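You operate a simulated robot arm through the tools that you are given. There is no shell and no other tool. Be economical: measure what you need, move in short steps, check, and stop when the job is done.

Carry out the task below with a simulated two-armed robot. There is one attempt and no reset: what you move stays moved.

## Task
Take the small black tin on the left end of the packing bench and put it away on the middle of the long table. Take the green bottle from the left end of the packing bench and leave it on the red notebook there. Take the lid off the tall grey tin and lay it down on the left end of the packing bench. Take the green tin on the left end of the packing bench and put it away on the top of the window table. Put the scrubbing brush on the left end of the packing bench away on the top of the side table. Open the right door of the tall cupboard, take the cream spool from the lower shelf of the tall cupboard and leave it on the tinted glass plate, then shut the door. Any order will do. Set down upright: green bottle.

The check looks at the end state, three seconds after you hand in, the way a careful person would. Anything else that was tipped, shoved, dropped, spilled or broken makes it a failure. A push-on lid holds only when it is set on centred and level and pressed home; a screw cap is set on level and turned clockwise until tight.

## Robot
Two 7-joint arms with two-finger grippers on one trunk, on a base that drives. Base frame: it is fixed to the floor where the robot stands at the start and does not move with it; the origin is under the middle of the robot, x ahead of it, y to its left, z up; the surface under the hand at the start is at about z = 800. Units: mm, rad, N and s.
The left shoulder is at the start at [70, 139, 1169], the right one opposite. With the tool pointing down near the work surface each hand reaches from about 360 to 760 mm from the robot's upright axis, wherever it stands, measured 20 degrees to its own side. Places, roughly: cream spool (6x6x6 cm) [800, 700, 600]; green bottle (6x6x19 cm) [600, 0, 900]; green tin (6x6x5 cm) [700, 200, 800]; middle of the long table [-2100, 100, 800]; red notebook (8x12x2 cm) [600, -100, 800]; right door of the tall cupboard [600, 700, 1000]; scrubbing brush (13x5x4 cm) [400, 200, 800]; small black tin (4x4x3 cm) [700, 100, 800]; tall grey tin (8x8x11 cm) [600, 200, 800]; tinted glass plate (12x9x1 cm) [700, -3700, 800]; top of the side table [600, 2500, 800]; top of the window table [-400, 4800, 700]. Payload 3.43 kg a hand.
The TCP of each hand is the grasp point between the finger pads, 30 mm short of the fingertips. In the tool frame z runs along the fingers and y along their closing line. Largest opening 104 mm; the body of the gripper starts 57 mm behind the TCP.
Orientation is that of the tool frame in the base frame, as a unit quaternion [x, y, z, w]. With the fingers straight down and closing along the base's y, the tool's x points along the base's -x, its y along +y and its z along -z.

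## Interface
- The arms move only by the tool step_arm. It takes "left_commands", "right_commands" or both (then of equal length, played together; a hand with none holds still); each is a list of rows, each an object of numbers (a shift or turn left out is 0, a gripper value left out holds the last): "x", "y", "z": the shift along the tool's x, y, z in units of 400 mm (1.0 is 400 mm); "rx", "ry", "rz": the turn, a rotation vector about the tool's x, y, z in units of 60 degrees (1.0 is 60 degrees); "claw": the opening, from 0 (shut) to 1 (fully open). In form: [{"x": .., "y": .., "z": .., "rx": .., "ry": .., "rz": .., "claw": ..}, ...]. A call has 1 to 10 rows; each row is the pose to reach, as a shift and turn from the pose commanded when the call began, along the tool's axes at that moment. A call with a number of a shift or a turn outside -1 to 1 is refused whole. A row lasts 0.2 s, in which the tool goes at most 50 mm and 0.15 rad; a call with a longer step from one row to the next is refused whole, and so is a gripper value outside its range. A pose out of reach is approached as far as the arm can. The call stops where the force on the tool passes 40 N (or 10 N more than at its start, if that is more) or the arm is blocked; 0.2 s more then pass. The fingers move at their own pace (about 45 mm/s each) and stop on an object; they squeeze with about 33 N. The grip force told is the motor's: it shows also when the fingers shut on nothing. Time passes only in rows, and 0.2 s behind the last, so rows that repeat a pose let the fingers close. The reply holds the time, the measured pose of the TCP, the force on the tool along the base axes, the opening and the grip force, in the units named above and with some noise, with the torque about the TCP (base axes, N m) and any sound that the robot's microphone picked up.
- Cameras (640 x 400 px; columns grow to the right, rows downward): "scene" is now at [127.3, 49.2, 1418.7]; the picture's right is [0.54, -0.84, 0.00], its down [-0.44, -0.29, -0.85] and it looks along [0.71, 0.46, -0.53] (base axes); focal length 222 px, centre (320, 200). "left" rides on the left gripper at [67, -18, -90] in its tool frame; the picture's right is [0.25, 0.97, 0.00], its down [-0.73, 0.19, -0.66] and it looks along [-0.64, 0.17, 0.75] (tool axes); focal length 218 px, centre (320, 200). "right" rides on the right gripper at [67, 18, -90] in its tool frame; the picture's right is [-0.25, 0.97, 0.00], its down [-0.73, -0.19, -0.66] and it looks along [-0.63, -0.17, 0.75] (tool axes); focal length 218 px, centre (320, 200).
- camera(camera): a new picture of that camera. The clock stands still meanwhile.
- move_column(by): slides the trunk up (or, below 0, down) by that many mm; the arms and the scene camera ride with it, the base frame stays. It gives what a move gives, with no picture.
- drive_base(legs): drives the robot by 1 to 6 legs, each [ahead, left, turn to the left] in mm, mm and rad, along the robot's own axes; the way and the turn of a leg run together, so that a leg with both is an arc; at most 1500 mm and 3.142 rad a leg. The arms and the cameras ride along, it lands a little off, and it stops where it bumps. It gives what a move gives.
- head_to(pan, tilt): turns the head with the scene camera to pan (to the left, within 1.501 rad either way) and tilt (down, from -0.506 to 1.204), counted from straight ahead of the robot. It gives what a move gives.
- probe_pixels(camera, pixels): for up to 12 pixels [column, row] of the newest picture of that camera ("zoom" is the newest enlarged one), the place [x, y, z] in the base frame of the surface seen there, good to about 3 mm, but the place of the scene camera against the robot may be out by one fixed shift of up to 18 mm in any direction. The clock stands still meanwhile.
- inspect(camera, box): a new picture of the part [left, top, right, bottom] of that camera's present view, enlarged. The clock stands still meanwhile.
- sign_off(): hands the job in; it is judged then, once.

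Work in short steps. Measure before you move; look again where a grasp or a placing could have gone wrong, and mend it. You have 131 turns and 146 pictures in all, those below and enlarged ones among them. Open the grippers and draw the arms clear of the work before you hand the job in, unless the task says otherwise; then end with one line.

The tools are called after "Request:" by a JSON object that holds its "method" and its "body". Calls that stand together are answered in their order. step_arm: Moves the arms, as the interface text tells. Its arguments: {"type":"object","properties":{"left_commands":{"type":"array","items":{"type":"object","properties":{"x":{"type":"number"},"y":{"type":"number"},"z":{"type":"number"},"rx":{"type":"number"},"ry":{"type":"number"},"rz":{"type":"number"},"claw":{"type":"number"}}}},"right_commands":{"type":"array","items":{"type":"object","properties":{"x":{"type":"number"},"y":{"type":"number"},"z":{"type":"number"},"rx":{"type":"number"},"ry":{"type":"number"},"rz":{"type":"number"},"claw":{"type":"number"}}}}},"required":[]} The other tools are called the same way: move_column (by) slides the trunk up or down; drive_base (legs) drives the base; head_to (pan, tilt) turns the head that bears the scene camera; camera (camera) takes a picture; probe_pixels (camera, pixels) gives the place of the surface under pixels of a picture; inspect (camera, box) takes an enlarged picture of a part of a camera's view; sign_off () hands the job in.

At the start:

```text
time: 0.0
left_tcp_pos: [346.8, 415.3, 1233.9]
left_tcp_rot: [0.0, 1.0, 0.0, 0.0]
left_contact_force: [-0.2, 0.7, 0.3]
left_ft_torque: [-0.02, 0.0, 0.02]
left_opening: 104.0
left_grasp_force: 0.1
right_tcp_pos: [441.0, 76.1, 1272.5]
right_tcp_rot: [0.009, 1.0, 0.019, 0.003]
right_contact_force: [-0.1, 0.7, -0.7]
right_ft_torque: [-0.01, 0.0, -0.02]
right_opening: 103.9
right_grasp_force: 0.1
trunk travel left (down, up): [-664.0, 276.0]
robot x, y, heading: [0.9, -2.1, -0.004]
head pan, tilt: [0.576, 0.555]
```

scene: 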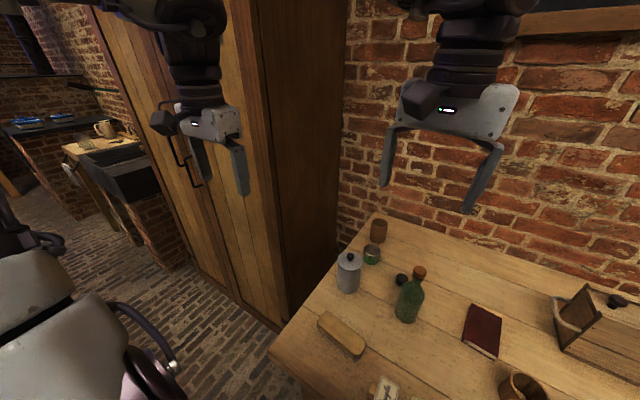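
right: 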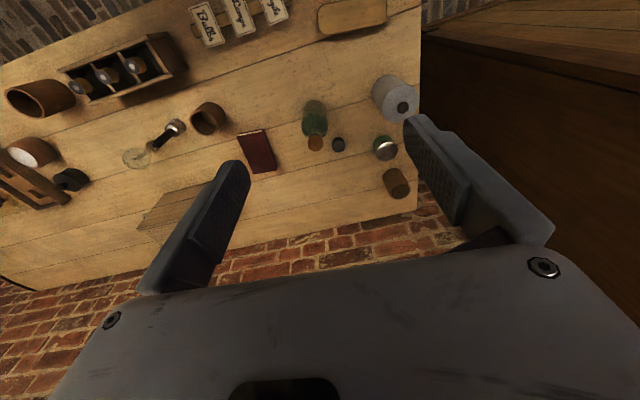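
left: 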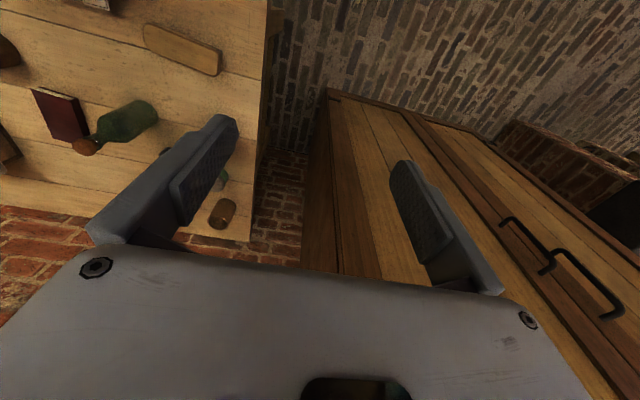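

The right picture shows the bench objects from above: brush (352,17), grey tin (397,97), green bottle (314,115), black tin (338,144), green tin (385,147), notebook (257,152). I probe them and enlarge that part.

Request:
{"method": "inspect", "body": {"camera": "right", "box": [220, 0, 440, 220]}}

Request:
{"method": "probe_pixels", "body": {"camera": "right", "pixels": [[352, 17], [320, 15], [386, 15], [402, 107], [314, 145], [338, 144], [385, 147], [257, 152], [241, 136], [270, 133], [277, 170], [252, 174]]}}

Request:
{"method": "inspect", "body": {"camera": "scene", "box": [260, 200, 520, 400]}}

```text
1.82 times, centred on (330, 110) of right
```

zoom: 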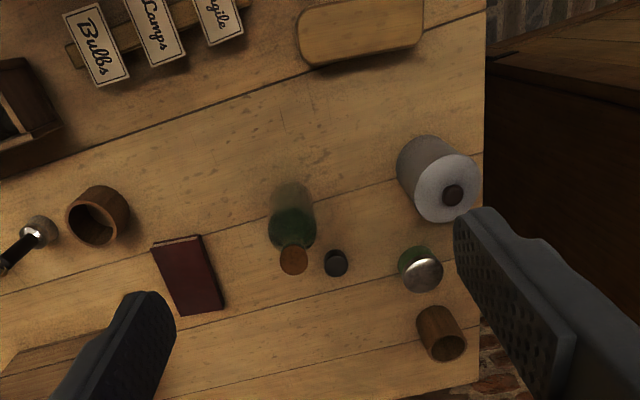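

```text
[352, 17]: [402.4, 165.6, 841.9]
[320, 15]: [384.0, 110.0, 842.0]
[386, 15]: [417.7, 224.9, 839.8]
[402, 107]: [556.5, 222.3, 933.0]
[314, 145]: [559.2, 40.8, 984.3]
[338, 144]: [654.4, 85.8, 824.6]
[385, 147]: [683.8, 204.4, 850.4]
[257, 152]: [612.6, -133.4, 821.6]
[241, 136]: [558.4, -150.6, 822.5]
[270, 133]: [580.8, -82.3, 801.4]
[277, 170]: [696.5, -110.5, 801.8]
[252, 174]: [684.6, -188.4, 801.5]
```

```text
2.00 times, centred on (390, 300) of scene
```

zoom: 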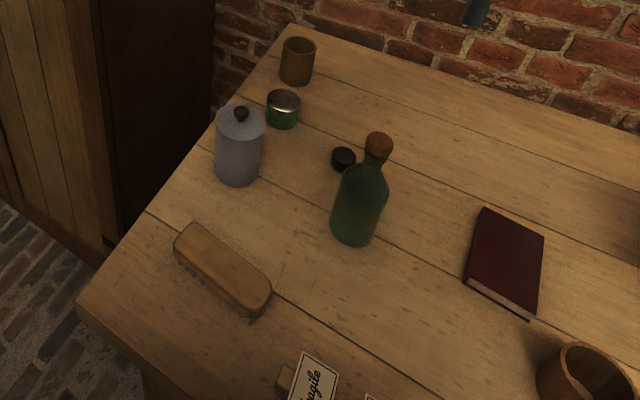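

Bottle axis is about (560,40), cork top z≈985; notebook centre about (620,-130), top z≈822. I level the right hand and bring it nearer above the bottle to see neck and shoulder.

Request:
{"method": "step_arm", "body": {"right_commands": [{"x": -0.05, "y": -0.02, "z": 0.075, "rx": 0.036, "ry": 0.006, "rz": -0.017}, {"x": -0.1, "y": -0.04, "z": 0.15, "rx": 0.036, "ry": 0.006, "rz": -0.017}, {"x": -0.15, "y": -0.06, "z": 0.22, "rx": 0.036, "ry": 0.006, "rz": -0.017}, {"x": -0.2, "y": -0.08, "z": 0.3, "rx": 0.036, "ry": 0.006, "rz": -0.017}, {"x": -0.25, "y": -0.1, "z": 0.373, "rx": 0.036, "ry": 0.006, "rz": -0.017}]}}

Request:
{"method": "camera", "body": {"camera": "right"}}

Request:
{"method": "camera", "body": {"camera": "scene"}}

```text
time: 1.2
left_tcp_pos: [349.2, 414.8, 1231.4]
left_tcp_rot: [0.0, 1.0, -0.001, -0.001]
left_contact_force: [-0.1, 0.1, 0.1]
left_ft_torque: [0.01, 0.02, 0.01]
left_opening: 103.8
left_grasp_force: 0.1
right_tcp_pos: [545.1, 39.1, 1120.5]
right_tcp_rot: [0.0, 1.0, 0.0, -0.002]
right_contact_force: [-0.1, -0.6, 0.5]
right_ft_torque: [0.03, 0.0, 0.0]
right_opening: 104.1
right_grasp_force: 0.0
trunk travel left (down, up): [-664.0, 276.0]
robot x, y, heading: [0.7, 0.9, -0.001]
head pan, tilt: [0.576, 0.555]
```

```text
140 pictures are left
```

right: 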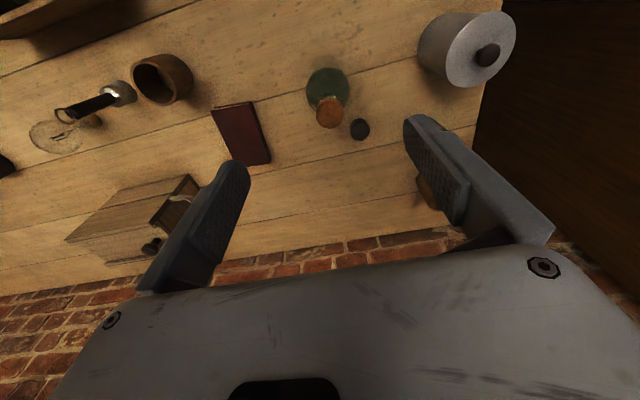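

```text
139 pictures are left
```

scene: 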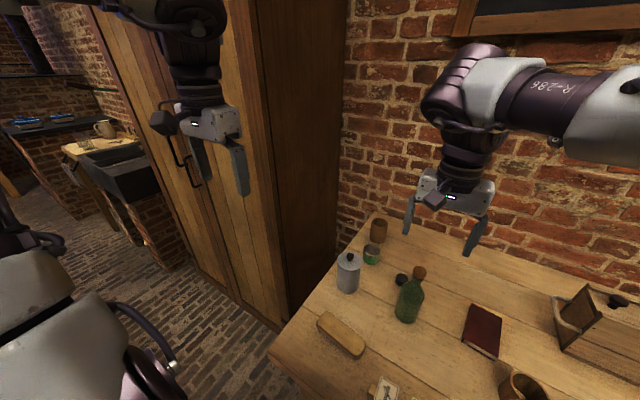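

Cork now at (330,112) in right, bottle in scene at (411,297). I probe cork, shoulder, tin lid knob, black tin and notebook again closer up.

Request:
{"method": "probe_pixels", "body": {"camera": "right", "pixels": [[330, 112], [328, 100], [321, 88], [318, 72], [360, 130], [488, 55], [465, 60], [240, 132], [214, 112], [250, 103], [270, 160], [245, 166]]}}

Request:
{"method": "inspect", "body": {"camera": "scene", "box": [320, 230, 460, 330]}}

```text
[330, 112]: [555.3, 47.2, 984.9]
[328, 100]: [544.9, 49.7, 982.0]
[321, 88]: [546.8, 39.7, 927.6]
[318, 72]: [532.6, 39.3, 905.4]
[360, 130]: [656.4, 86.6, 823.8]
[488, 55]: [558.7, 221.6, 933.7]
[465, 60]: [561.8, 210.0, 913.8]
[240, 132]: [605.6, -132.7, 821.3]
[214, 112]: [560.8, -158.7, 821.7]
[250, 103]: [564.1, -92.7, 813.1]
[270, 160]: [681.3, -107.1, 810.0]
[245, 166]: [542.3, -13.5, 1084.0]
```

```text
4.00 times, centred on (390, 280) of scene
```

zoom: 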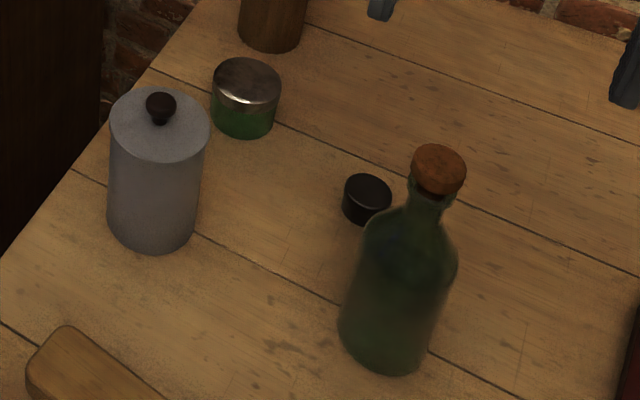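

Bottle: neck is thin (r≈13) above z≈925, body r≈30 below 905. I'll grip the body with the hand tilted 45° from the robot's side; first go to a stand-off pose about 110 mm back and look.

Request:
{"method": "step_arm", "body": {"right_commands": [{"x": 0.026, "y": 0.001, "z": 0.065, "ry": -0.125}, {"x": 0.052, "y": 0.002, "z": 0.13, "ry": -0.25}, {"x": 0.078, "y": 0.004, "z": 0.195, "ry": -0.375}, {"x": 0.104, "y": 0.005, "z": 0.26, "ry": -0.5}, {"x": 0.13, "y": 0.006, "z": 0.33, "ry": -0.625}, {"x": 0.157, "y": 0.008, "z": 0.393, "ry": -0.75}, {"x": 0.157, "y": 0.008, "z": 0.393, "ry": -0.75}]}}

Request:
{"method": "camera", "body": {"camera": "right"}}

Request:
{"method": "camera", "body": {"camera": "scene"}}

```text
time: 2.6
left_tcp_pos: [344.8, 414.6, 1233.4]
left_tcp_rot: [0.0, 1.0, 0.0, 0.0]
left_contact_force: [-0.4, -0.3, 0.3]
left_ft_torque: [-0.01, 0.02, 0.04]
left_opening: 103.9
left_grasp_force: 0.0
right_tcp_pos: [614.6, 43.4, 957.3]
right_tcp_rot: [0.0, 0.927, 0.007, 0.375]
right_contact_force: [-1.7, -2.8, 11.4]
right_ft_torque: [-0.09, 0.55, 0.06]
right_opening: 103.7
right_grasp_force: 0.0
right hand out of reach, approached as far as the arm can: row 2, 3, 4, 5, 6
trunk travel left (down, up): [-664.0, 276.0]
robot x, y, heading: [-1.1, -2.1, -0.001]
head pan, tilt: [0.576, 0.555]
stopped in row 6 (right hand): the force on the tool passed its limit at 121 N (the readings are from after the stop); the commanded pose is now the measured one
```

```text
137 pictures are left
```

right: 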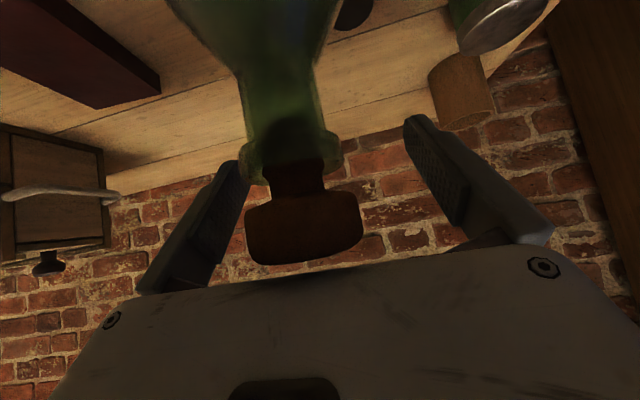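

```text
136 pictures are left
```

scene: 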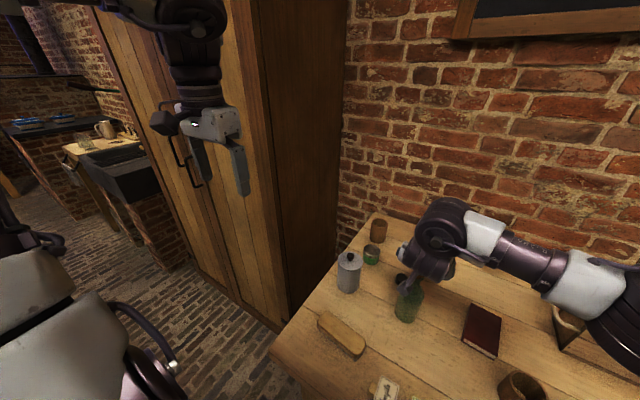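

The tilted pose was out of reach and the palm pressed on the cork; the bottle still stands. I lift straight up out of contact and look.

Request:
{"method": "step_arm", "body": {"right_commands": [{"x": -0.07, "z": -0.072}, {"x": -0.14, "z": -0.144}, {"x": -0.21, "z": -0.216}, {"x": -0.28, "z": -0.288}, {"x": -0.28, "z": -0.288}]}}

Request:
{"method": "camera", "body": {"camera": "scene"}}

Request:
{"method": "camera", "body": {"camera": "right"}}

```text
time: 3.8
left_tcp_pos: [347.7, 415.4, 1232.1]
left_tcp_rot: [0.0, 1.0, -0.001, -0.001]
left_contact_force: [-0.4, -0.3, 0.6]
left_ft_torque: [-0.03, 0.03, -0.01]
left_opening: 104.1
left_grasp_force: 0.1
right_tcp_pos: [622.6, 40.6, 1113.9]
right_tcp_rot: [0.0, 0.928, 0.006, 0.372]
right_contact_force: [0.4, 0.6, 0.2]
right_ft_torque: [-0.02, 0.0, 0.05]
right_opening: 104.0
right_grasp_force: 0.1
right hand out of reach, approached as far as the arm can: row 1, 2, 3
trunk travel left (down, up): [-664.0, 276.0]
robot x, y, heading: [4.5, -0.8, -0.0]
head pan, tilt: [0.576, 0.555]
```

```text
135 pictures are left
```

scene: 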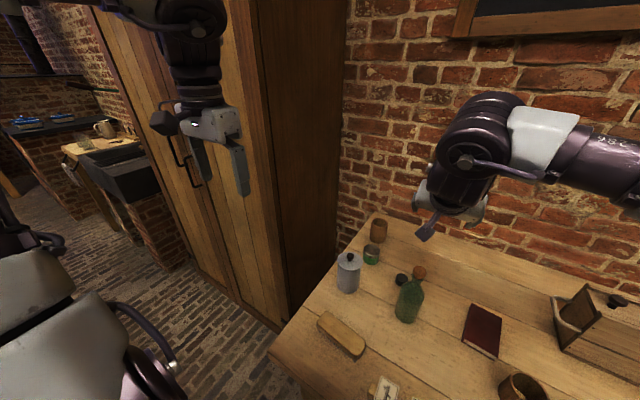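

```text
134 pictures are left
```

right: 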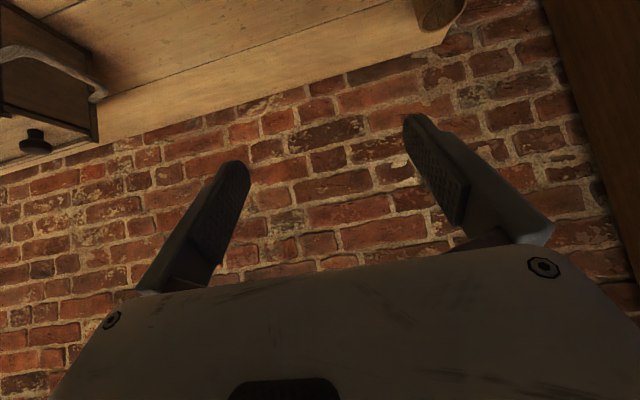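

Bottle unmoved at (411,298). The wrist was too near the shoulder, so I back the robot 220 mm, keeping the hand tilted.

Request:
{"method": "drive_base", "body": {"legs": [[-220, 0, 0]]}}

```text
time: 5.5
left_tcp_pos: [126.6, 414.2, 1232.5]
left_tcp_rot: [0.0, 1.0, 0.0, -0.001]
left_contact_force: [-0.4, 0.0, 0.6]
left_ft_torque: [-0.03, 0.0, 0.0]
left_opening: 104.1
left_grasp_force: 0.0
right_tcp_pos: [399.4, 39.6, 1114.4]
right_tcp_rot: [0.0, 0.928, 0.007, 0.373]
right_contact_force: [0.2, -0.4, -0.4]
right_ft_torque: [0.0, -0.01, 0.02]
right_opening: 103.9
right_grasp_force: 0.1
trunk travel left (down, up): [-664.0, 276.0]
robot x, y, heading: [-224.6, 0.9, -0.0]
head pan, tilt: [0.576, 0.555]
```

Now move to the stand-off (≈480,41,964) still tilted and look.

Request:
{"method": "step_arm", "body": {"right_commands": [{"x": 0.028, "z": 0.102}, {"x": 0.057, "z": 0.204}, {"x": 0.085, "z": 0.306}, {"x": 0.114, "z": 0.409}, {"x": 0.114, "z": 0.409}]}}

Request:
{"method": "camera", "body": {"camera": "right"}}

Request:
{"method": "camera", "body": {"camera": "scene"}}

```text
time: 6.7
left_tcp_pos: [125.2, 415.3, 1232.4]
left_tcp_rot: [0.001, 1.0, 0.0, 0.0]
left_contact_force: [0.0, 0.4, -0.7]
left_ft_torque: [-0.03, -0.01, 0.04]
left_opening: 103.8
left_grasp_force: 0.0
right_tcp_pos: [479.3, 40.9, 963.8]
right_tcp_rot: [0.001, 0.928, 0.006, 0.373]
right_contact_force: [0.4, -0.2, -0.2]
right_ft_torque: [0.0, -0.01, 0.05]
right_opening: 103.9
right_grasp_force: 0.0
trunk travel left (down, up): [-664.0, 276.0]
robot x, y, heading: [-223.9, 1.2, -0.004]
head pan, tilt: [0.576, 0.555]
```

```text
133 pictures are left
```

right: 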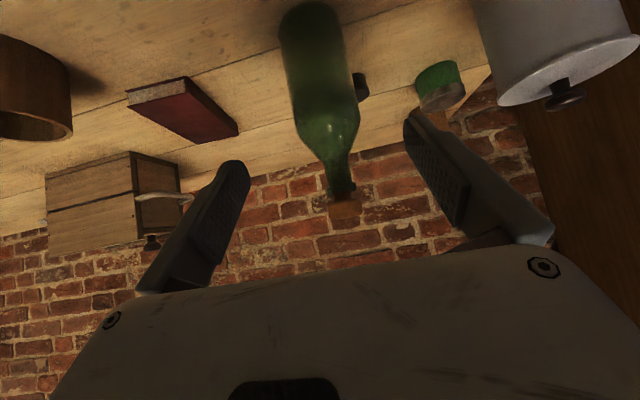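

```text
132 pictures are left
```

scene: 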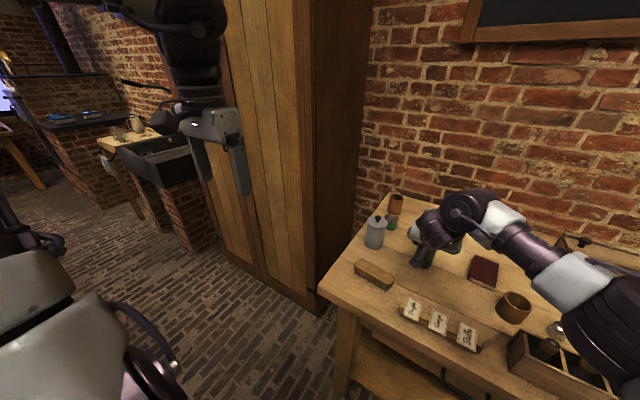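

Bottle fully visible in the right view, base (310,5) to cork (344,212). Probe its body for the axis.

Request:
{"method": "probe_pixels", "body": {"camera": "right", "pixels": [[315, 40], [320, 70], [326, 100], [297, 80], [350, 80], [332, 130], [337, 160], [344, 210], [310, 8], [183, 105], [362, 86], [437, 85]]}}

```text
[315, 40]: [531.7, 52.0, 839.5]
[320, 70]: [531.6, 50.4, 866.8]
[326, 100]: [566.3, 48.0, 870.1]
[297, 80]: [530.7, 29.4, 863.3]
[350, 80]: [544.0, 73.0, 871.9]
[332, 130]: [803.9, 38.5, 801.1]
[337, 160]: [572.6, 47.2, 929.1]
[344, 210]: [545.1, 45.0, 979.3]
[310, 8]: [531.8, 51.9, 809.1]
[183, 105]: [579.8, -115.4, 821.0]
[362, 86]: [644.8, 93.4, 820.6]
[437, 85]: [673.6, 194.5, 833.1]
```

Bottle axis ≈(560,45), r≈30. Advance along the tool to (562,45,880) and close.

Request:
{"method": "step_arm", "body": {"right_commands": [{"x": -0.002, "y": 0.01, "z": 0.1}, {"x": -0.004, "y": 0.01, "z": 0.2}, {"x": -0.005, "y": 0.01, "z": 0.294}, {"x": -0.005, "y": 0.01, "z": 0.294, "claw": 0.4}, {"x": -0.005, "y": 0.01, "z": 0.294, "claw": 0.4}, {"x": -0.005, "y": 0.01, "z": 0.294, "claw": 0.4}, {"x": -0.005, "y": 0.01, "z": 0.294, "claw": 0.4}]}}

```text
time: 8.3
left_tcp_pos: [125.9, 413.6, 1233.2]
left_tcp_rot: [0.001, 1.0, 0.001, -0.002]
left_contact_force: [0.5, 1.7, 0.8]
left_ft_torque: [0.01, 0.03, 0.05]
left_opening: 104.0
left_grasp_force: 0.0
right_tcp_pos: [559.9, 45.3, 880.0]
right_tcp_rot: [0.0, 0.928, 0.007, 0.372]
right_contact_force: [0.1, -0.6, 0.0]
right_ft_torque: [-0.1, 0.0, 0.01]
right_opening: 57.6
right_grasp_force: 33.1
trunk travel left (down, up): [-664.0, 276.0]
robot x, y, heading: [-223.6, 3.3, -0.002]
head pan, tilt: [0.576, 0.555]
```

Gripped at 57.6 mm. Squeeze, lift 60 mm, and look at the notebook.

Request:
{"method": "step_arm", "body": {"right_commands": [{"claw": 0}, {"claw": 0}, {"x": -0.05, "z": -0.054}, {"x": -0.1035, "z": -0.108}, {"x": -0.1035, "z": -0.108}]}}

Request:
{"method": "camera", "body": {"camera": "right"}}

Request:
{"method": "inspect", "body": {"camera": "scene", "box": [340, 180, 560, 340]}}

```text
time: 9.5
left_tcp_pos: [125.9, 414.6, 1232.1]
left_tcp_rot: [0.001, 1.0, 0.001, -0.001]
left_contact_force: [-0.8, 0.6, 0.4]
left_ft_torque: [-0.03, 0.01, -0.05]
left_opening: 104.0
left_grasp_force: 0.2
right_tcp_pos: [562.3, 47.9, 938.4]
right_tcp_rot: [0.001, 0.929, 0.006, 0.371]
right_contact_force: [-0.2, 0.7, -3.0]
right_ft_torque: [-0.02, 0.02, 0.03]
right_opening: 57.4
right_grasp_force: 32.9
trunk travel left (down, up): [-664.0, 276.0]
robot x, y, heading: [-224.5, -3.9, -0.001]
head pan, tilt: [0.576, 0.555]
```

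```text
131 pictures are left
```

right: 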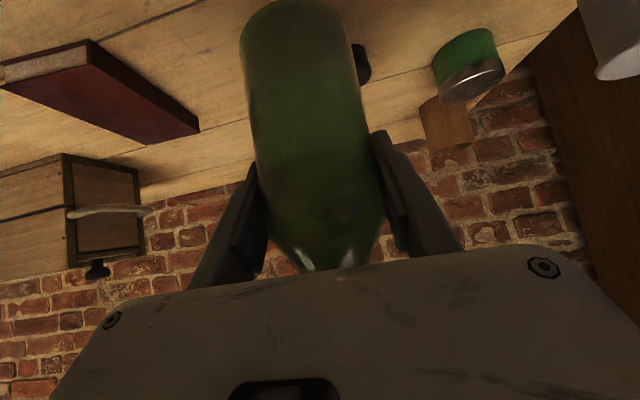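

```text
2.50 times, centred on (450, 260) of scene
```

zoom: 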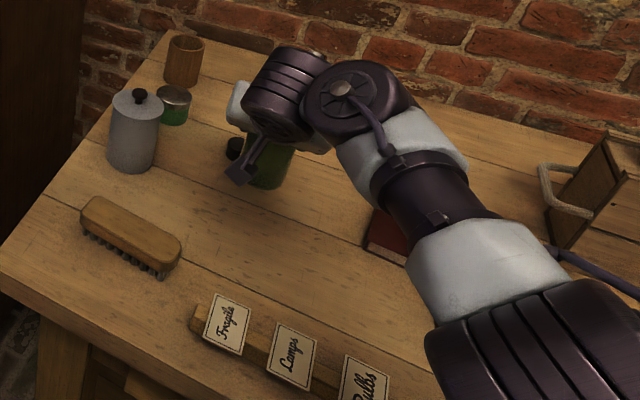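

Probing the notebook's top corners in the right view: (3,85), (90,70), (198,130), (150,143).

Request:
{"method": "probe_pixels", "body": {"camera": "right", "pixels": [[10, 84], [88, 70], [190, 130], [148, 139], [100, 105], [60, 80], [170, 117], [80, 112]]}}

```text
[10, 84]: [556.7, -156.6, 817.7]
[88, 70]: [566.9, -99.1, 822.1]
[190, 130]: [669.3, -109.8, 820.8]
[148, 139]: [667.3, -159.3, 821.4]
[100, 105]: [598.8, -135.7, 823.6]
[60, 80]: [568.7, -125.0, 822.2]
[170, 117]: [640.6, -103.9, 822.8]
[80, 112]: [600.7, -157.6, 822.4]
```

Notebook centre ≈(617,-133), top z≈822. Carry the bottle over at this height.

Request:
{"method": "step_arm", "body": {"right_commands": [{"x": -0.02, "y": -0.09, "z": 0.019}, {"x": -0.04, "y": -0.18, "z": 0.038}, {"x": -0.06, "y": -0.27, "z": 0.057}, {"x": -0.08, "y": -0.36, "z": 0.076}, {"x": -0.1, "y": -0.4525, "z": 0.095}, {"x": -0.1, "y": -0.4525, "z": 0.095}]}}

Request:
{"method": "camera", "body": {"camera": "right"}}

```text
time: 10.9
left_tcp_pos: [124.8, 415.3, 1231.7]
left_tcp_rot: [0.001, 1.0, -0.001, -0.001]
left_contact_force: [-0.1, 0.2, -0.9]
left_ft_torque: [-0.02, 0.0, -0.01]
left_opening: 103.9
left_grasp_force: 0.1
right_tcp_pos: [617.0, -136.2, 937.4]
right_tcp_rot: [0.001, 0.928, 0.006, 0.372]
right_contact_force: [-0.3, 0.3, -2.8]
right_ft_torque: [-0.02, 0.02, -0.02]
right_opening: 57.7
right_grasp_force: 32.6
trunk travel left (down, up): [-664.0, 276.0]
robot x, y, heading: [-224.0, 0.6, -0.002]
head pan, tilt: [0.576, 0.555]
```

```text
129 pictures are left
```

right: 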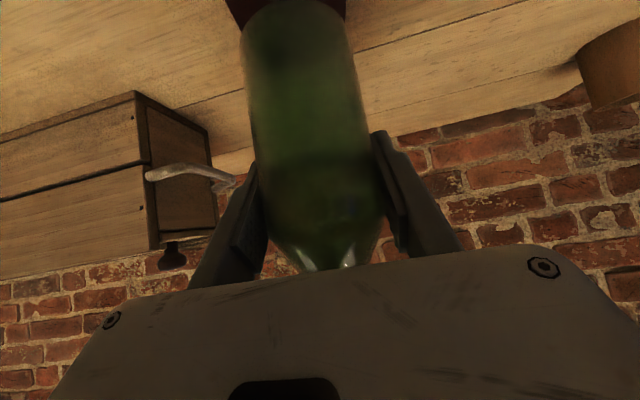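

Probe the box handle for clearance, and lower 33 mm toward the notebook.

Request:
{"method": "probe_pixels", "body": {"camera": "right", "pixels": [[152, 173], [225, 182], [190, 168], [140, 130]]}}

Request:
{"method": "step_arm", "body": {"right_commands": [{"x": 0.03, "z": 0.031}, {"x": 0.052, "z": 0.0545}, {"x": 0.059, "z": 0.061}, {"x": 0.059, "z": 0.061}]}}

```text
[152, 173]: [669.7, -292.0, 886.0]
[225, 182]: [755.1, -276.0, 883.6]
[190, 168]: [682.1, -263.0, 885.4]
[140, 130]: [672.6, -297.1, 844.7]
```

```text
time: 11.9
left_tcp_pos: [125.9, 414.2, 1231.9]
left_tcp_rot: [0.001, 1.0, 0.001, -0.002]
left_contact_force: [0.1, 0.2, 0.6]
left_ft_torque: [-0.03, 0.01, -0.01]
left_opening: 103.9
left_grasp_force: 0.0
right_tcp_pos: [617.7, -134.6, 904.3]
right_tcp_rot: [0.001, 0.928, 0.006, 0.372]
right_contact_force: [0.5, -0.4, -3.9]
right_ft_torque: [-0.01, -0.01, -0.01]
right_opening: 57.3
right_grasp_force: 32.9
trunk travel left (down, up): [-664.0, 276.0]
robot x, y, heading: [-226.8, -3.8, -0.0]
head pan, tilt: [0.576, 0.555]
```

Not yet in contact (force -3.9 N is the weight). Lower a few mm more, 2 mm at a time.

Request:
{"method": "step_arm", "body": {"right_commands": [{"x": 0.0035, "z": 0.0036}, {"x": 0.0052, "z": 0.0054}, {"x": 0.0052, "z": 0.0054}]}}

```text
time: 12.7
left_tcp_pos: [124.8, 413.9, 1232.9]
left_tcp_rot: [0.001, 1.0, 0.0, 0.0]
left_contact_force: [-0.2, 0.1, -0.4]
left_ft_torque: [0.01, 0.01, -0.01]
left_opening: 104.1
left_grasp_force: 0.1
right_tcp_pos: [617.9, -135.0, 900.6]
right_tcp_rot: [0.0, 0.928, 0.007, 0.373]
right_contact_force: [0.1, 0.0, -2.7]
right_ft_torque: [-0.02, -0.02, -0.01]
right_opening: 57.7
right_grasp_force: 33.0
trunk travel left (down, up): [-664.0, 276.0]
robot x, y, heading: [-226.5, -2.0, -0.004]
head pan, tilt: [0.576, 0.555]
```

Request:
{"method": "step_arm", "body": {"right_commands": [{"x": 0.0035, "z": 0.0036}, {"x": 0.005, "z": 0.005}]}}

Request:
{"method": "inspect", "body": {"camera": "right", "box": [180, 0, 420, 150]}}

```text
time: 13.3
left_tcp_pos: [124.5, 415.8, 1232.4]
left_tcp_rot: [0.001, 1.0, 0.0, -0.001]
left_contact_force: [0.5, 0.6, 0.1]
left_ft_torque: [0.02, 0.0, -0.03]
left_opening: 103.8
left_grasp_force: 0.0
right_tcp_pos: [617.3, -134.2, 899.2]
right_tcp_rot: [0.0, 0.928, 0.007, 0.373]
right_contact_force: [-0.6, -0.8, 2.0]
right_ft_torque: [-0.18, 0.02, 0.0]
right_opening: 57.3
right_grasp_force: 33.3
trunk travel left (down, up): [-664.0, 276.0]
robot x, y, heading: [-223.6, 0.3, 0.003]
head pan, tilt: [0.576, 0.555]
```

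```text
2.67 times, centred on (300, 75) of right
```

zoom: 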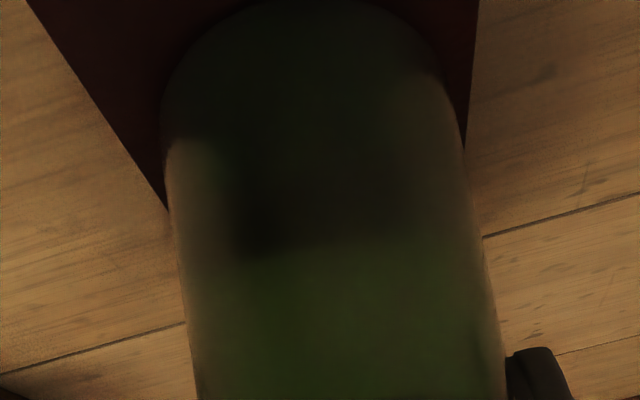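

Contact felt (force turned to +2 N). Open, then withdraw along the tool axis.

Request:
{"method": "step_arm", "body": {"right_commands": [{"claw": 0.7}, {"claw": 1}, {"claw": 1}, {"claw": 1}, {"z": -0.06, "claw": 1}, {"z": -0.16, "claw": 1}, {"z": -0.28, "claw": 1}, {"z": -0.36, "claw": 1}]}}

Request:
{"method": "camera", "body": {"camera": "right"}}

```text
time: 15.1
left_tcp_pos: [124.6, 414.8, 1232.6]
left_tcp_rot: [0.002, 1.0, 0.0, -0.001]
left_contact_force: [-0.3, 0.0, -0.1]
left_ft_torque: [-0.01, 0.02, 0.01]
left_opening: 104.1
left_grasp_force: 0.1
right_tcp_pos: [519.1, -134.8, 1003.1]
right_tcp_rot: [0.0, 0.928, 0.007, 0.372]
right_contact_force: [-0.1, -0.1, -0.2]
right_ft_torque: [0.03, 0.01, -0.01]
right_opening: 104.0
right_grasp_force: 0.0
trunk travel left (down, up): [-664.0, 276.0]
robot x, y, heading: [-224.5, 3.0, -0.003]
head pan, tilt: [0.576, 0.555]
```

```text
127 pictures are left
```

right: 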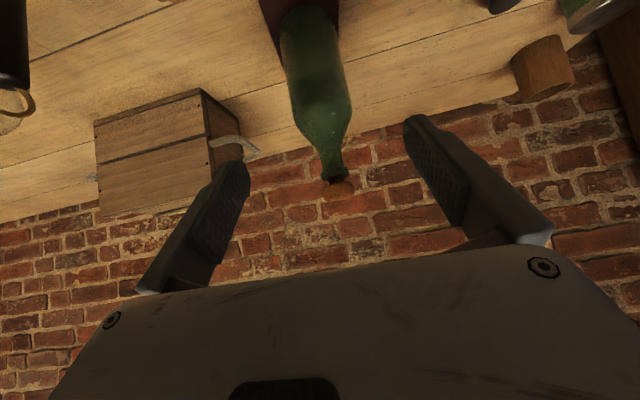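

Bottle stands on the notebook. Raise and level the right hand, then drive 200 mm ahead for the tin lid.

Request:
{"method": "step_arm", "body": {"right_commands": [{"x": -0.07, "z": -0.07, "ry": 0.12}, {"x": -0.14, "z": -0.14, "ry": 0.24}, {"x": -0.21, "z": -0.21, "ry": 0.36}, {"x": -0.28, "z": -0.28, "ry": 0.48}, {"x": -0.28, "z": -0.28, "ry": 0.6}, {"x": -0.28, "z": -0.28, "ry": 0.728}, {"x": -0.28, "z": -0.28, "ry": 0.728}]}}

Request:
{"method": "drive_base", "body": {"legs": [[200, 0, 0]]}}

Request:
{"method": "inspect", "body": {"camera": "scene", "box": [280, 220, 480, 360]}}

```text
time: 16.7
left_tcp_pos: [122.8, 417.8, 1232.2]
left_tcp_rot: [0.0, 1.0, 0.0, 0.001]
left_contact_force: [-0.7, -0.6, -0.5]
left_ft_torque: [-0.01, 0.01, 0.03]
left_opening: 103.8
left_grasp_force: 0.1
right_tcp_pos: [464.9, -135.9, 1173.4]
right_tcp_rot: [-0.003, 1.0, 0.005, 0.001]
right_contact_force: [0.5, 0.8, 0.2]
right_ft_torque: [-0.03, 0.02, -0.01]
right_opening: 103.8
right_grasp_force: 0.0
right hand out of reach, approached as far as the arm can: row 5, 6, 7
trunk travel left (down, up): [-664.0, 276.0]
robot x, y, heading: [-222.5, 0.8, 0.002]
head pan, tilt: [0.576, 0.555]
```

```text
time: 18.3
left_tcp_pos: [320.8, 415.5, 1233.2]
left_tcp_rot: [0.0, 1.0, 0.0, 0.0]
left_contact_force: [0.5, 0.7, 0.3]
left_ft_torque: [-0.02, -0.01, 0.04]
left_opening: 104.0
left_grasp_force: 0.0
right_tcp_pos: [665.7, -135.2, 1174.1]
right_tcp_rot: [-0.003, 1.0, 0.006, 0.001]
right_contact_force: [0.5, 0.0, -0.2]
right_ft_torque: [0.0, 0.03, 0.0]
right_opening: 104.0
right_grasp_force: 0.0
trunk travel left (down, up): [-664.0, 276.0]
robot x, y, heading: [-21.6, -1.3, 0.006]
head pan, tilt: [0.576, 0.555]
```

```text
2.86 times, centred on (380, 290) of scene
```

zoom: 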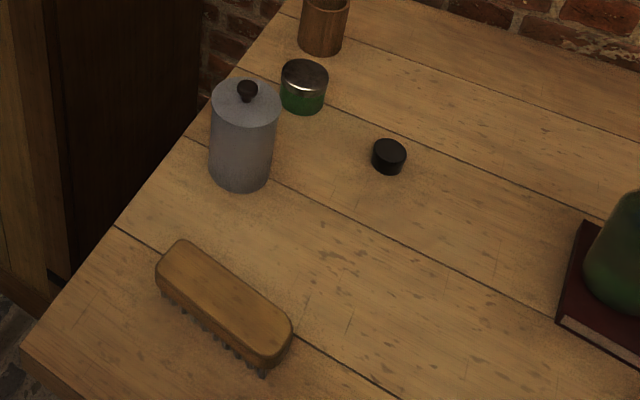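

Lid knob visible; black tin, green tin and brush clear. Bring the left hand over the tin at z≈1060 for a close look.

Request:
{"method": "step_arm", "body": {"left_commands": [{"x": -0.073, "y": -0.06, "z": 0.054}, {"x": -0.146, "y": -0.12, "z": 0.108}, {"x": -0.22, "y": -0.18, "z": 0.162}, {"x": -0.293, "y": -0.24, "z": 0.216}, {"x": -0.366, "y": -0.3, "z": 0.27}, {"x": -0.439, "y": -0.36, "z": 0.324}, {"x": -0.512, "y": -0.42, "z": 0.378}, {"x": -0.585, "y": -0.4825, "z": 0.4325}, {"x": -0.585, "y": -0.4825, "z": 0.4325}]}}

Request:
{"method": "camera", "body": {"camera": "left"}}

```text
time: 20.3
left_tcp_pos: [513.1, 258.1, 1056.0]
left_tcp_rot: [0.0, 1.0, -0.001, 0.0]
left_contact_force: [-0.4, -0.4, -0.2]
left_ft_torque: [0.02, -0.03, -0.02]
left_opening: 104.1
left_grasp_force: 0.1
left hand out of reach, approached as far as the arm can: row 6, 7, 8, 9
right_tcp_pos: [666.7, -135.8, 1173.0]
right_tcp_rot: [-0.003, 1.0, 0.007, 0.001]
right_contact_force: [0.0, 0.5, -0.2]
right_ft_torque: [0.0, 0.01, 0.01]
right_opening: 104.1
right_grasp_force: 0.0
trunk travel left (down, up): [-664.0, 276.0]
robot x, y, heading: [-24.4, 1.4, -0.004]
head pan, tilt: [0.576, 0.555]
```

```text
125 pictures are left
```

left: 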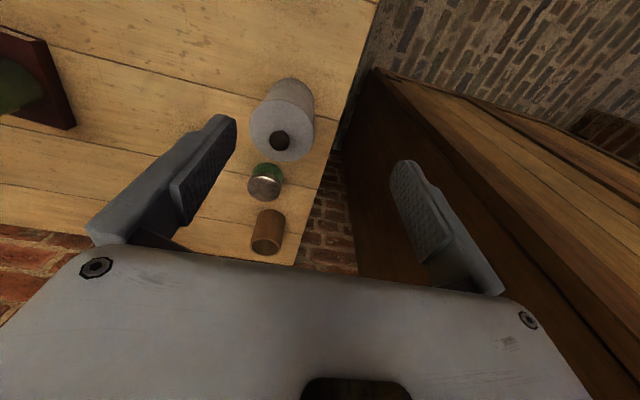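

The left hand stopped short at (513,258). Probe knob (280,140) and lid, and retry the remaining shift gently.

Request:
{"method": "probe_pixels", "body": {"camera": "left", "pixels": [[280, 141], [263, 130], [300, 130], [282, 155], [282, 118], [266, 186], [266, 170], [345, 150], [268, 218], [420, 160]]}}

Request:
{"method": "step_arm", "body": {"left_commands": [{"x": -0.03, "y": -0.03}, {"x": -0.06, "y": -0.06}, {"x": -0.1, "y": -0.09}, {"x": -0.1, "y": -0.09}]}}

```text
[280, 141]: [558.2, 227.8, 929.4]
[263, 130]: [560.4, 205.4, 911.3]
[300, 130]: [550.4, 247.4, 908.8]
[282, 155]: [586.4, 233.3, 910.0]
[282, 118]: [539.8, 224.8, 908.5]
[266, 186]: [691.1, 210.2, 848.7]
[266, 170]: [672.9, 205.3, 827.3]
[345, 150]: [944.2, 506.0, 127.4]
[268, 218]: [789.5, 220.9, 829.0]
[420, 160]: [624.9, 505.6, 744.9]
```

```text
time: 21.3
left_tcp_pos: [513.3, 251.9, 1044.3]
left_tcp_rot: [0.0, 1.0, -0.003, 0.001]
left_contact_force: [0.0, -0.7, -0.5]
left_ft_torque: [0.0, -0.03, -0.04]
left_opening: 103.8
left_grasp_force: 0.0
left hand out of reach, approached as far as the arm can: row 1, 2, 3, 4
right_tcp_pos: [665.9, -136.0, 1173.0]
right_tcp_rot: [-0.003, 1.0, 0.006, 0.0]
right_contact_force: [-0.1, 0.3, -0.2]
right_ft_torque: [0.02, 0.03, -0.01]
right_opening: 103.9
right_grasp_force: 0.1
trunk travel left (down, up): [-664.0, 276.0]
robot x, y, heading: [-22.7, 1.8, -0.003]
head pan, tilt: [0.576, 0.555]
```

Lid centre ≈(558,228), lid top z≈910, knob top ≈930. Try going lower first, where the reach should be better, tips staying above the knob.

Request:
{"method": "step_arm", "body": {"left_commands": [{"z": 0.06}, {"z": 0.12}, {"z": 0.16}, {"x": -0.06, "y": -0.03, "z": 0.16}, {"x": -0.1, "y": -0.055, "z": 0.16}, {"x": -0.1, "y": -0.055, "z": 0.16}]}}

```text
time: 22.7
left_tcp_pos: [524.4, 249.8, 982.7]
left_tcp_rot: [0.0, 1.0, -0.001, 0.0]
left_contact_force: [-0.8, 0.9, -0.2]
left_ft_torque: [0.01, -0.02, 0.01]
left_opening: 103.9
left_grasp_force: 0.0
left hand out of reach, approached as far as the arm can: row 4, 5, 6
right_tcp_pos: [666.2, -136.2, 1172.8]
right_tcp_rot: [-0.004, 1.0, 0.007, 0.001]
right_contact_force: [-0.5, -0.4, 0.5]
right_ft_torque: [-0.01, 0.01, -0.02]
right_opening: 104.0
right_grasp_force: 0.0
trunk travel left (down, up): [-664.0, 276.0]
robot x, y, heading: [-21.8, -0.4, -0.002]
head pan, tilt: [0.576, 0.555]
```

Still limited, likely a wrist joint. A round knob allows any finger direction, so turn the hand 30° about its axis and see if it frees the reach.

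Request:
{"method": "step_arm", "body": {"left_commands": [{"rz": 0.13}, {"rz": 0.26}, {"rz": 0.39}, {"rz": 0.5}, {"x": -0.05, "y": -0.03, "rz": 0.5}, {"x": -0.085, "y": -0.055, "rz": 0.5}, {"x": -0.085, "y": -0.055, "rz": 0.5}]}}

```text
time: 24.3
left_tcp_pos: [527.3, 251.6, 989.2]
left_tcp_rot: [0.259, 0.966, -0.001, 0.0]
left_contact_force: [-0.2, 0.1, 0.0]
left_ft_torque: [-0.02, 0.03, 0.0]
left_opening: 103.9
left_grasp_force: 0.1
left hand out of reach, approached as far as the arm can: row 5, 6, 7
right_tcp_pos: [667.2, -135.5, 1173.6]
right_tcp_rot: [-0.003, 1.0, 0.006, 0.0]
right_contact_force: [-0.8, -0.4, -0.3]
right_ft_torque: [0.04, 0.01, 0.01]
right_opening: 104.0
right_grasp_force: 0.1
trunk travel left (down, up): [-664.0, 276.0]
robot x, y, heading: [-23.2, 0.4, -0.004]
head pan, tilt: [0.576, 0.555]
```

Left arm is elbow-limited here, so I'll use the right arm: retract the left to its start pose, then drive 330 mm left.

Request:
{"method": "step_arm", "body": {"left_commands": [{"z": -0.12, "rz": -0.06}, {"x": 0.08, "y": 0.013, "z": -0.19, "rz": -0.12}, {"x": 0.16, "y": 0.026, "z": -0.26, "rz": -0.18}, {"x": 0.24, "y": 0.04, "z": -0.33, "rz": -0.25}, {"x": 0.32, "y": 0.053, "z": -0.4, "rz": -0.31}, {"x": 0.4, "y": 0.067, "z": -0.47, "rz": -0.38}, {"x": 0.48, "y": 0.08, "z": -0.54, "rz": -0.44}, {"x": 0.56, "y": 0.094, "z": -0.61, "rz": -0.5}, {"x": 0.64, "y": 0.107, "z": -0.61, "rz": -0.5}]}}

Request:
{"method": "drive_base", "body": {"legs": [[0, 330, 0]]}}

Request:
{"method": "camera", "body": {"camera": "right"}}

Request:
{"method": "camera", "body": {"camera": "scene"}}

```text
time: 26.3
left_tcp_pos: [325.9, 418.5, 1230.6]
left_tcp_rot: [-0.001, 1.0, -0.001, 0.0]
left_contact_force: [-0.4, -0.2, -0.5]
left_ft_torque: [0.01, 0.0, 0.0]
left_opening: 103.9
left_grasp_force: 0.0
left hand out of reach, approached as far as the arm can: row 1
right_tcp_pos: [666.1, -133.7, 1175.0]
right_tcp_rot: [-0.004, 1.0, 0.006, 0.002]
right_contact_force: [-0.5, 1.2, 1.0]
right_ft_torque: [-0.01, 0.03, 0.02]
right_opening: 104.1
right_grasp_force: 0.1
trunk travel left (down, up): [-664.0, 276.0]
robot x, y, heading: [-25.7, -2.3, -0.001]
head pan, tilt: [0.576, 0.555]
```

```text
time: 28.4
left_tcp_pos: [327.1, 743.6, 1231.0]
left_tcp_rot: [0.001, 1.0, 0.0, -0.001]
left_contact_force: [0.2, -0.1, -0.2]
left_ft_torque: [0.02, -0.02, 0.02]
left_opening: 103.7
left_grasp_force: 0.2
right_tcp_pos: [664.3, 191.0, 1173.3]
right_tcp_rot: [-0.003, 1.0, 0.008, 0.001]
right_contact_force: [-0.1, -1.1, 0.2]
right_ft_torque: [0.02, 0.02, 0.0]
right_opening: 103.9
right_grasp_force: 0.1
trunk travel left (down, up): [-664.0, 276.0]
robot x, y, heading: [-25.1, 328.9, 0.003]
head pan, tilt: [0.576, 0.555]
```

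```text
124 pictures are left
```

right: 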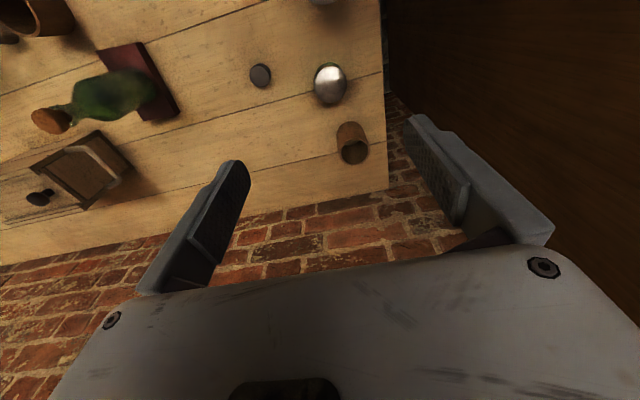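

```text
123 pictures are left
```

scene: 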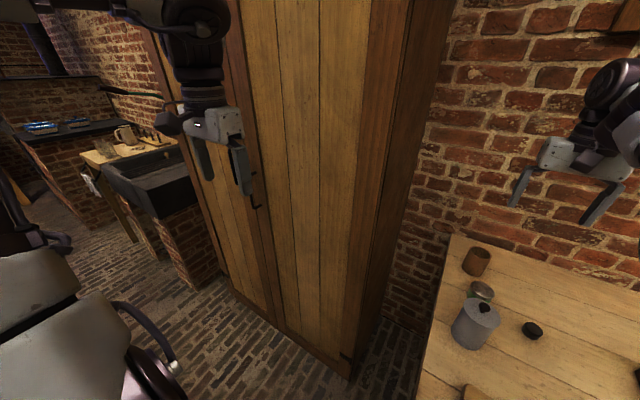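

Right hand is now over the back of the bench; move it above the knob (558,227), z≈990, levelled, and turn the head to the bench.

Request:
{"method": "step_arm", "body": {"right_commands": [{"x": 0.053, "y": 0.017, "z": 0.0916, "rx": 0.013, "ry": 0.002, "rz": 0.006}, {"x": 0.106, "y": 0.034, "z": 0.183, "rx": 0.013, "ry": 0.002, "rz": 0.006}, {"x": 0.159, "y": 0.051, "z": 0.275, "rx": 0.013, "ry": 0.002, "rz": 0.006}, {"x": 0.212, "y": 0.068, "z": 0.366, "rx": 0.013, "ry": 0.002, "rz": 0.006}, {"x": 0.265, "y": 0.085, "z": 0.458, "rx": 0.013, "ry": 0.002, "rz": 0.006}, {"x": 0.265, "y": 0.085, "z": 0.458, "rx": 0.013, "ry": 0.002, "rz": 0.006}]}}

Request:
{"method": "head_to", "body": {"pan": -0.1, "tilt": 0.7}}

Request:
{"method": "camera", "body": {"camera": "right"}}

Request:
{"method": "camera", "body": {"camera": "scene"}}

```text
time: 29.9
left_tcp_pos: [326.9, 746.0, 1230.0]
left_tcp_rot: [0.0, 1.0, 0.0, -0.001]
left_contact_force: [0.4, -0.1, -0.2]
left_ft_torque: [-0.02, 0.01, -0.02]
left_opening: 103.9
left_grasp_force: 0.0
right_tcp_pos: [623.7, 242.4, 990.7]
right_tcp_rot: [0.001, 1.0, -0.001, -0.001]
right_contact_force: [-0.3, 0.3, 0.2]
right_ft_torque: [0.02, -0.02, 0.01]
right_opening: 103.8
right_grasp_force: 0.1
right hand out of reach, approached as far as the arm can: row 2, 3, 4, 5, 6
trunk travel left (down, up): [-664.0, 276.0]
robot x, y, heading: [-31.5, 328.8, 0.0]
head pan, tilt: [0.576, 0.555]
```

```text
time: 30.9
left_tcp_pos: [327.8, 744.9, 1230.8]
left_tcp_rot: [0.0, 1.0, 0.0, -0.001]
left_contact_force: [-0.3, 0.0, -1.1]
left_ft_torque: [-0.01, 0.01, 0.01]
left_opening: 103.8
left_grasp_force: 0.1
right_tcp_pos: [623.6, 244.0, 991.0]
right_tcp_rot: [0.0, 1.0, -0.001, -0.001]
right_contact_force: [0.4, -0.3, 0.7]
right_ft_torque: [-0.06, 0.0, -0.01]
right_opening: 104.0
right_grasp_force: 0.1
trunk travel left (down, up): [-664.0, 276.0]
robot x, y, heading: [-25.1, 329.4, 0.002]
head pan, tilt: [-0.099, 0.7]
```

```text
122 pictures are left
```

right: 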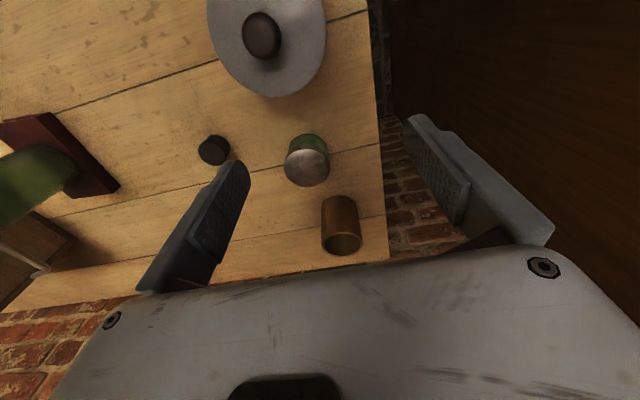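

```text
121 pictures are left
```

scene: 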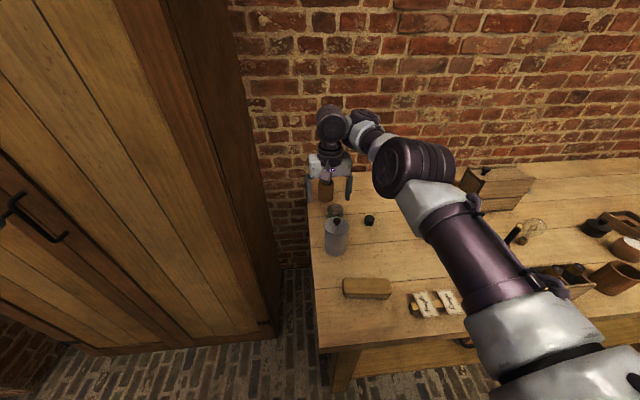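

Right arm won't come nearer than x≈624 in its present elbow branch. Lift it high and draw it back, to let the elbow re-fold.

Request:
{"method": "step_arm", "body": {"right_commands": [{"z": -0.12}, {"z": -0.24}, {"z": -0.36}, {"z": -0.48}, {"z": -0.6}, {"x": 0.1, "z": -0.66}, {"x": 0.2, "z": -0.7}, {"x": 0.3, "z": -0.7}, {"x": 0.4, "z": -0.7}, {"x": 0.5, "z": -0.7}]}}

Request:
{"method": "camera", "body": {"camera": "scene"}}

```text
time: 33.1
left_tcp_pos: [327.6, 745.0, 1230.9]
left_tcp_rot: [0.0, 1.0, 0.0, -0.001]
left_contact_force: [-0.2, 0.8, 0.0]
left_ft_torque: [0.02, -0.05, 0.03]
left_opening: 104.2
left_grasp_force: 0.1
right_tcp_pos: [630.1, 246.1, 1234.1]
right_tcp_rot: [0.0, 1.0, 0.0, 0.0]
right_contact_force: [0.5, -0.3, 0.1]
right_ft_torque: [0.02, -0.01, 0.01]
right_opening: 104.0
right_grasp_force: 0.0
right hand out of reach, approached as far as the arm can: row 2, 3, 4, 5, 6, 7, 8, 9, 10
trunk travel left (down, up): [-664.0, 276.0]
robot x, y, heading: [-21.9, 326.6, -0.001]
head pan, tilt: [-0.099, 0.7]
```

```text
120 pictures are left
```

scene: 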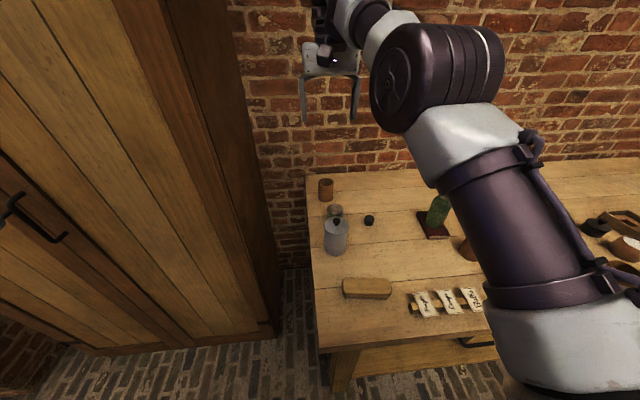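

The hand sits at its outer limit; test small retracting steps from here to understand the limit.

Request:
{"method": "step_arm", "body": {"right_commands": [{"z": 0.1}, {"x": 0.03, "z": 0.15}, {"x": 0.06, "z": 0.15}, {"x": 0.09, "z": 0.15}, {"x": 0.12, "z": 0.15}]}}

Request:
{"method": "step_arm", "body": {"right_commands": [{"y": -0.1}, {"y": -0.2}, {"y": -0.3}, {"y": -0.4}, {"x": 0.06, "y": -0.4}, {"x": 0.12, "y": -0.4}, {"x": 0.18, "y": -0.4}]}}

```text
time: 34.3
left_tcp_pos: [327.9, 745.4, 1230.0]
left_tcp_rot: [-0.001, 1.0, 0.0, 0.0]
left_contact_force: [-0.4, 0.3, -1.1]
left_ft_torque: [0.01, 0.01, -0.02]
left_opening: 103.8
left_grasp_force: 0.0
right_tcp_pos: [637.1, 246.5, 1178.6]
right_tcp_rot: [0.001, 1.0, -0.001, 0.0]
right_contact_force: [0.5, -0.6, -0.1]
right_ft_torque: [0.01, -0.03, -0.03]
right_opening: 104.1
right_grasp_force: 0.0
right hand out of reach, approached as far as the arm can: row 1, 2, 3, 4, 5
trunk travel left (down, up): [-664.0, 276.0]
robot x, y, heading: [-28.8, 327.0, -0.003]
head pan, tilt: [-0.099, 0.7]
```

```text
time: 35.9
left_tcp_pos: [326.5, 744.7, 1230.4]
left_tcp_rot: [0.0, 1.0, 0.0, 0.0]
left_contact_force: [-0.1, 0.2, -0.3]
left_ft_torque: [0.01, -0.04, 0.02]
left_opening: 104.1
left_grasp_force: 0.1
right_tcp_pos: [648.9, 83.7, 1181.1]
right_tcp_rot: [0.001, 1.0, 0.0, 0.0]
right_contact_force: [0.0, -0.1, -0.3]
right_ft_torque: [0.0, -0.01, -0.01]
right_opening: 103.9
right_grasp_force: 0.1
right hand out of reach, approached as far as the arm can: row 1, 2, 3, 4, 5, 6, 7
trunk travel left (down, up): [-664.0, 276.0]
robot x, y, heading: [-24.7, 328.6, 0.002]
head pan, tilt: [-0.099, 0.7]
```

It stays on an inner limit. I back away 600 mm to free space so that I can re-fold the right arm through another route.

Request:
{"method": "drive_base", "body": {"legs": [[-600, 0, 0]]}}

Request:
{"method": "step_arm", "body": {"right_commands": [{"y": -0.11, "z": 0.05}, {"y": -0.22, "z": 0.1}, {"y": -0.33, "z": 0.15}, {"y": -0.44, "z": 0.2}, {"y": -0.55, "z": 0.25}, {"y": -0.66, "z": 0.3}, {"x": 0.08, "y": -0.74, "z": 0.3}, {"x": 0.16, "y": -0.8, "z": 0.3}, {"x": 0.26, "y": -0.8, "z": 0.3}, {"x": 0.36, "y": -0.8, "z": 0.3}]}}

Request:
{"method": "step_arm", "body": {"right_commands": [{"x": 0.1}, {"x": 0.2}, {"x": 0.3}, {"x": 0.3}]}}

```text
time: 39.3
left_tcp_pos: [-278.4, 745.3, 1229.9]
left_tcp_rot: [0.002, 1.0, 0.0, -0.001]
left_contact_force: [0.0, -0.5, -0.2]
left_ft_torque: [-0.01, 0.03, -0.04]
left_opening: 103.7
left_grasp_force: 0.0
right_tcp_pos: [41.1, 83.8, 1181.7]
right_tcp_rot: [0.002, 1.0, -0.001, -0.001]
right_contact_force: [-0.3, 0.2, -0.3]
right_ft_torque: [0.01, -0.01, 0.0]
right_opening: 103.9
right_grasp_force: 0.0
trunk travel left (down, up): [-664.0, 276.0]
robot x, y, heading: [-630.4, 325.8, 0.0]
head pan, tilt: [-0.099, 0.7]
```

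```text
time: 41.5
left_tcp_pos: [-279.9, 745.8, 1230.4]
left_tcp_rot: [0.002, 1.0, 0.0, -0.001]
left_contact_force: [0.0, 0.0, -0.9]
left_ft_torque: [-0.02, -0.02, 0.02]
left_opening: 104.2
left_grasp_force: 0.1
right_tcp_pos: [-86.5, -241.6, 1059.7]
right_tcp_rot: [0.002, 1.0, -0.001, 0.0]
right_contact_force: [1.0, 0.6, -1.1]
right_ft_torque: [-0.04, -0.03, 0.02]
right_opening: 103.8
right_grasp_force: 0.1
right hand out of reach, approached as far as the arm can: row 5, 6, 7, 10
trunk travel left (down, up): [-664.0, 276.0]
robot x, y, heading: [-633.6, 326.3, 0.001]
head pan, tilt: [-0.099, 0.7]
```

```text
time: 42.5
left_tcp_pos: [-279.6, 746.2, 1230.1]
left_tcp_rot: [0.002, 1.0, 0.0, -0.001]
left_contact_force: [-0.1, 0.1, 0.4]
left_ft_torque: [0.02, 0.0, -0.01]
left_opening: 104.0
left_grasp_force: 0.0
right_tcp_pos: [-145.9, -306.2, 1036.2]
right_tcp_rot: [0.001, 1.0, -0.001, 0.0]
right_contact_force: [0.2, -0.3, 0.0]
right_ft_torque: [0.0, -0.02, -0.01]
right_opening: 104.0
right_grasp_force: 0.1
right hand out of reach, approached as far as the arm can: row 1, 2, 3, 4
trunk travel left (down, up): [-664.0, 276.0]
robot x, y, heading: [-631.8, 330.4, -0.004]
head pan, tilt: [-0.099, 0.7]
```

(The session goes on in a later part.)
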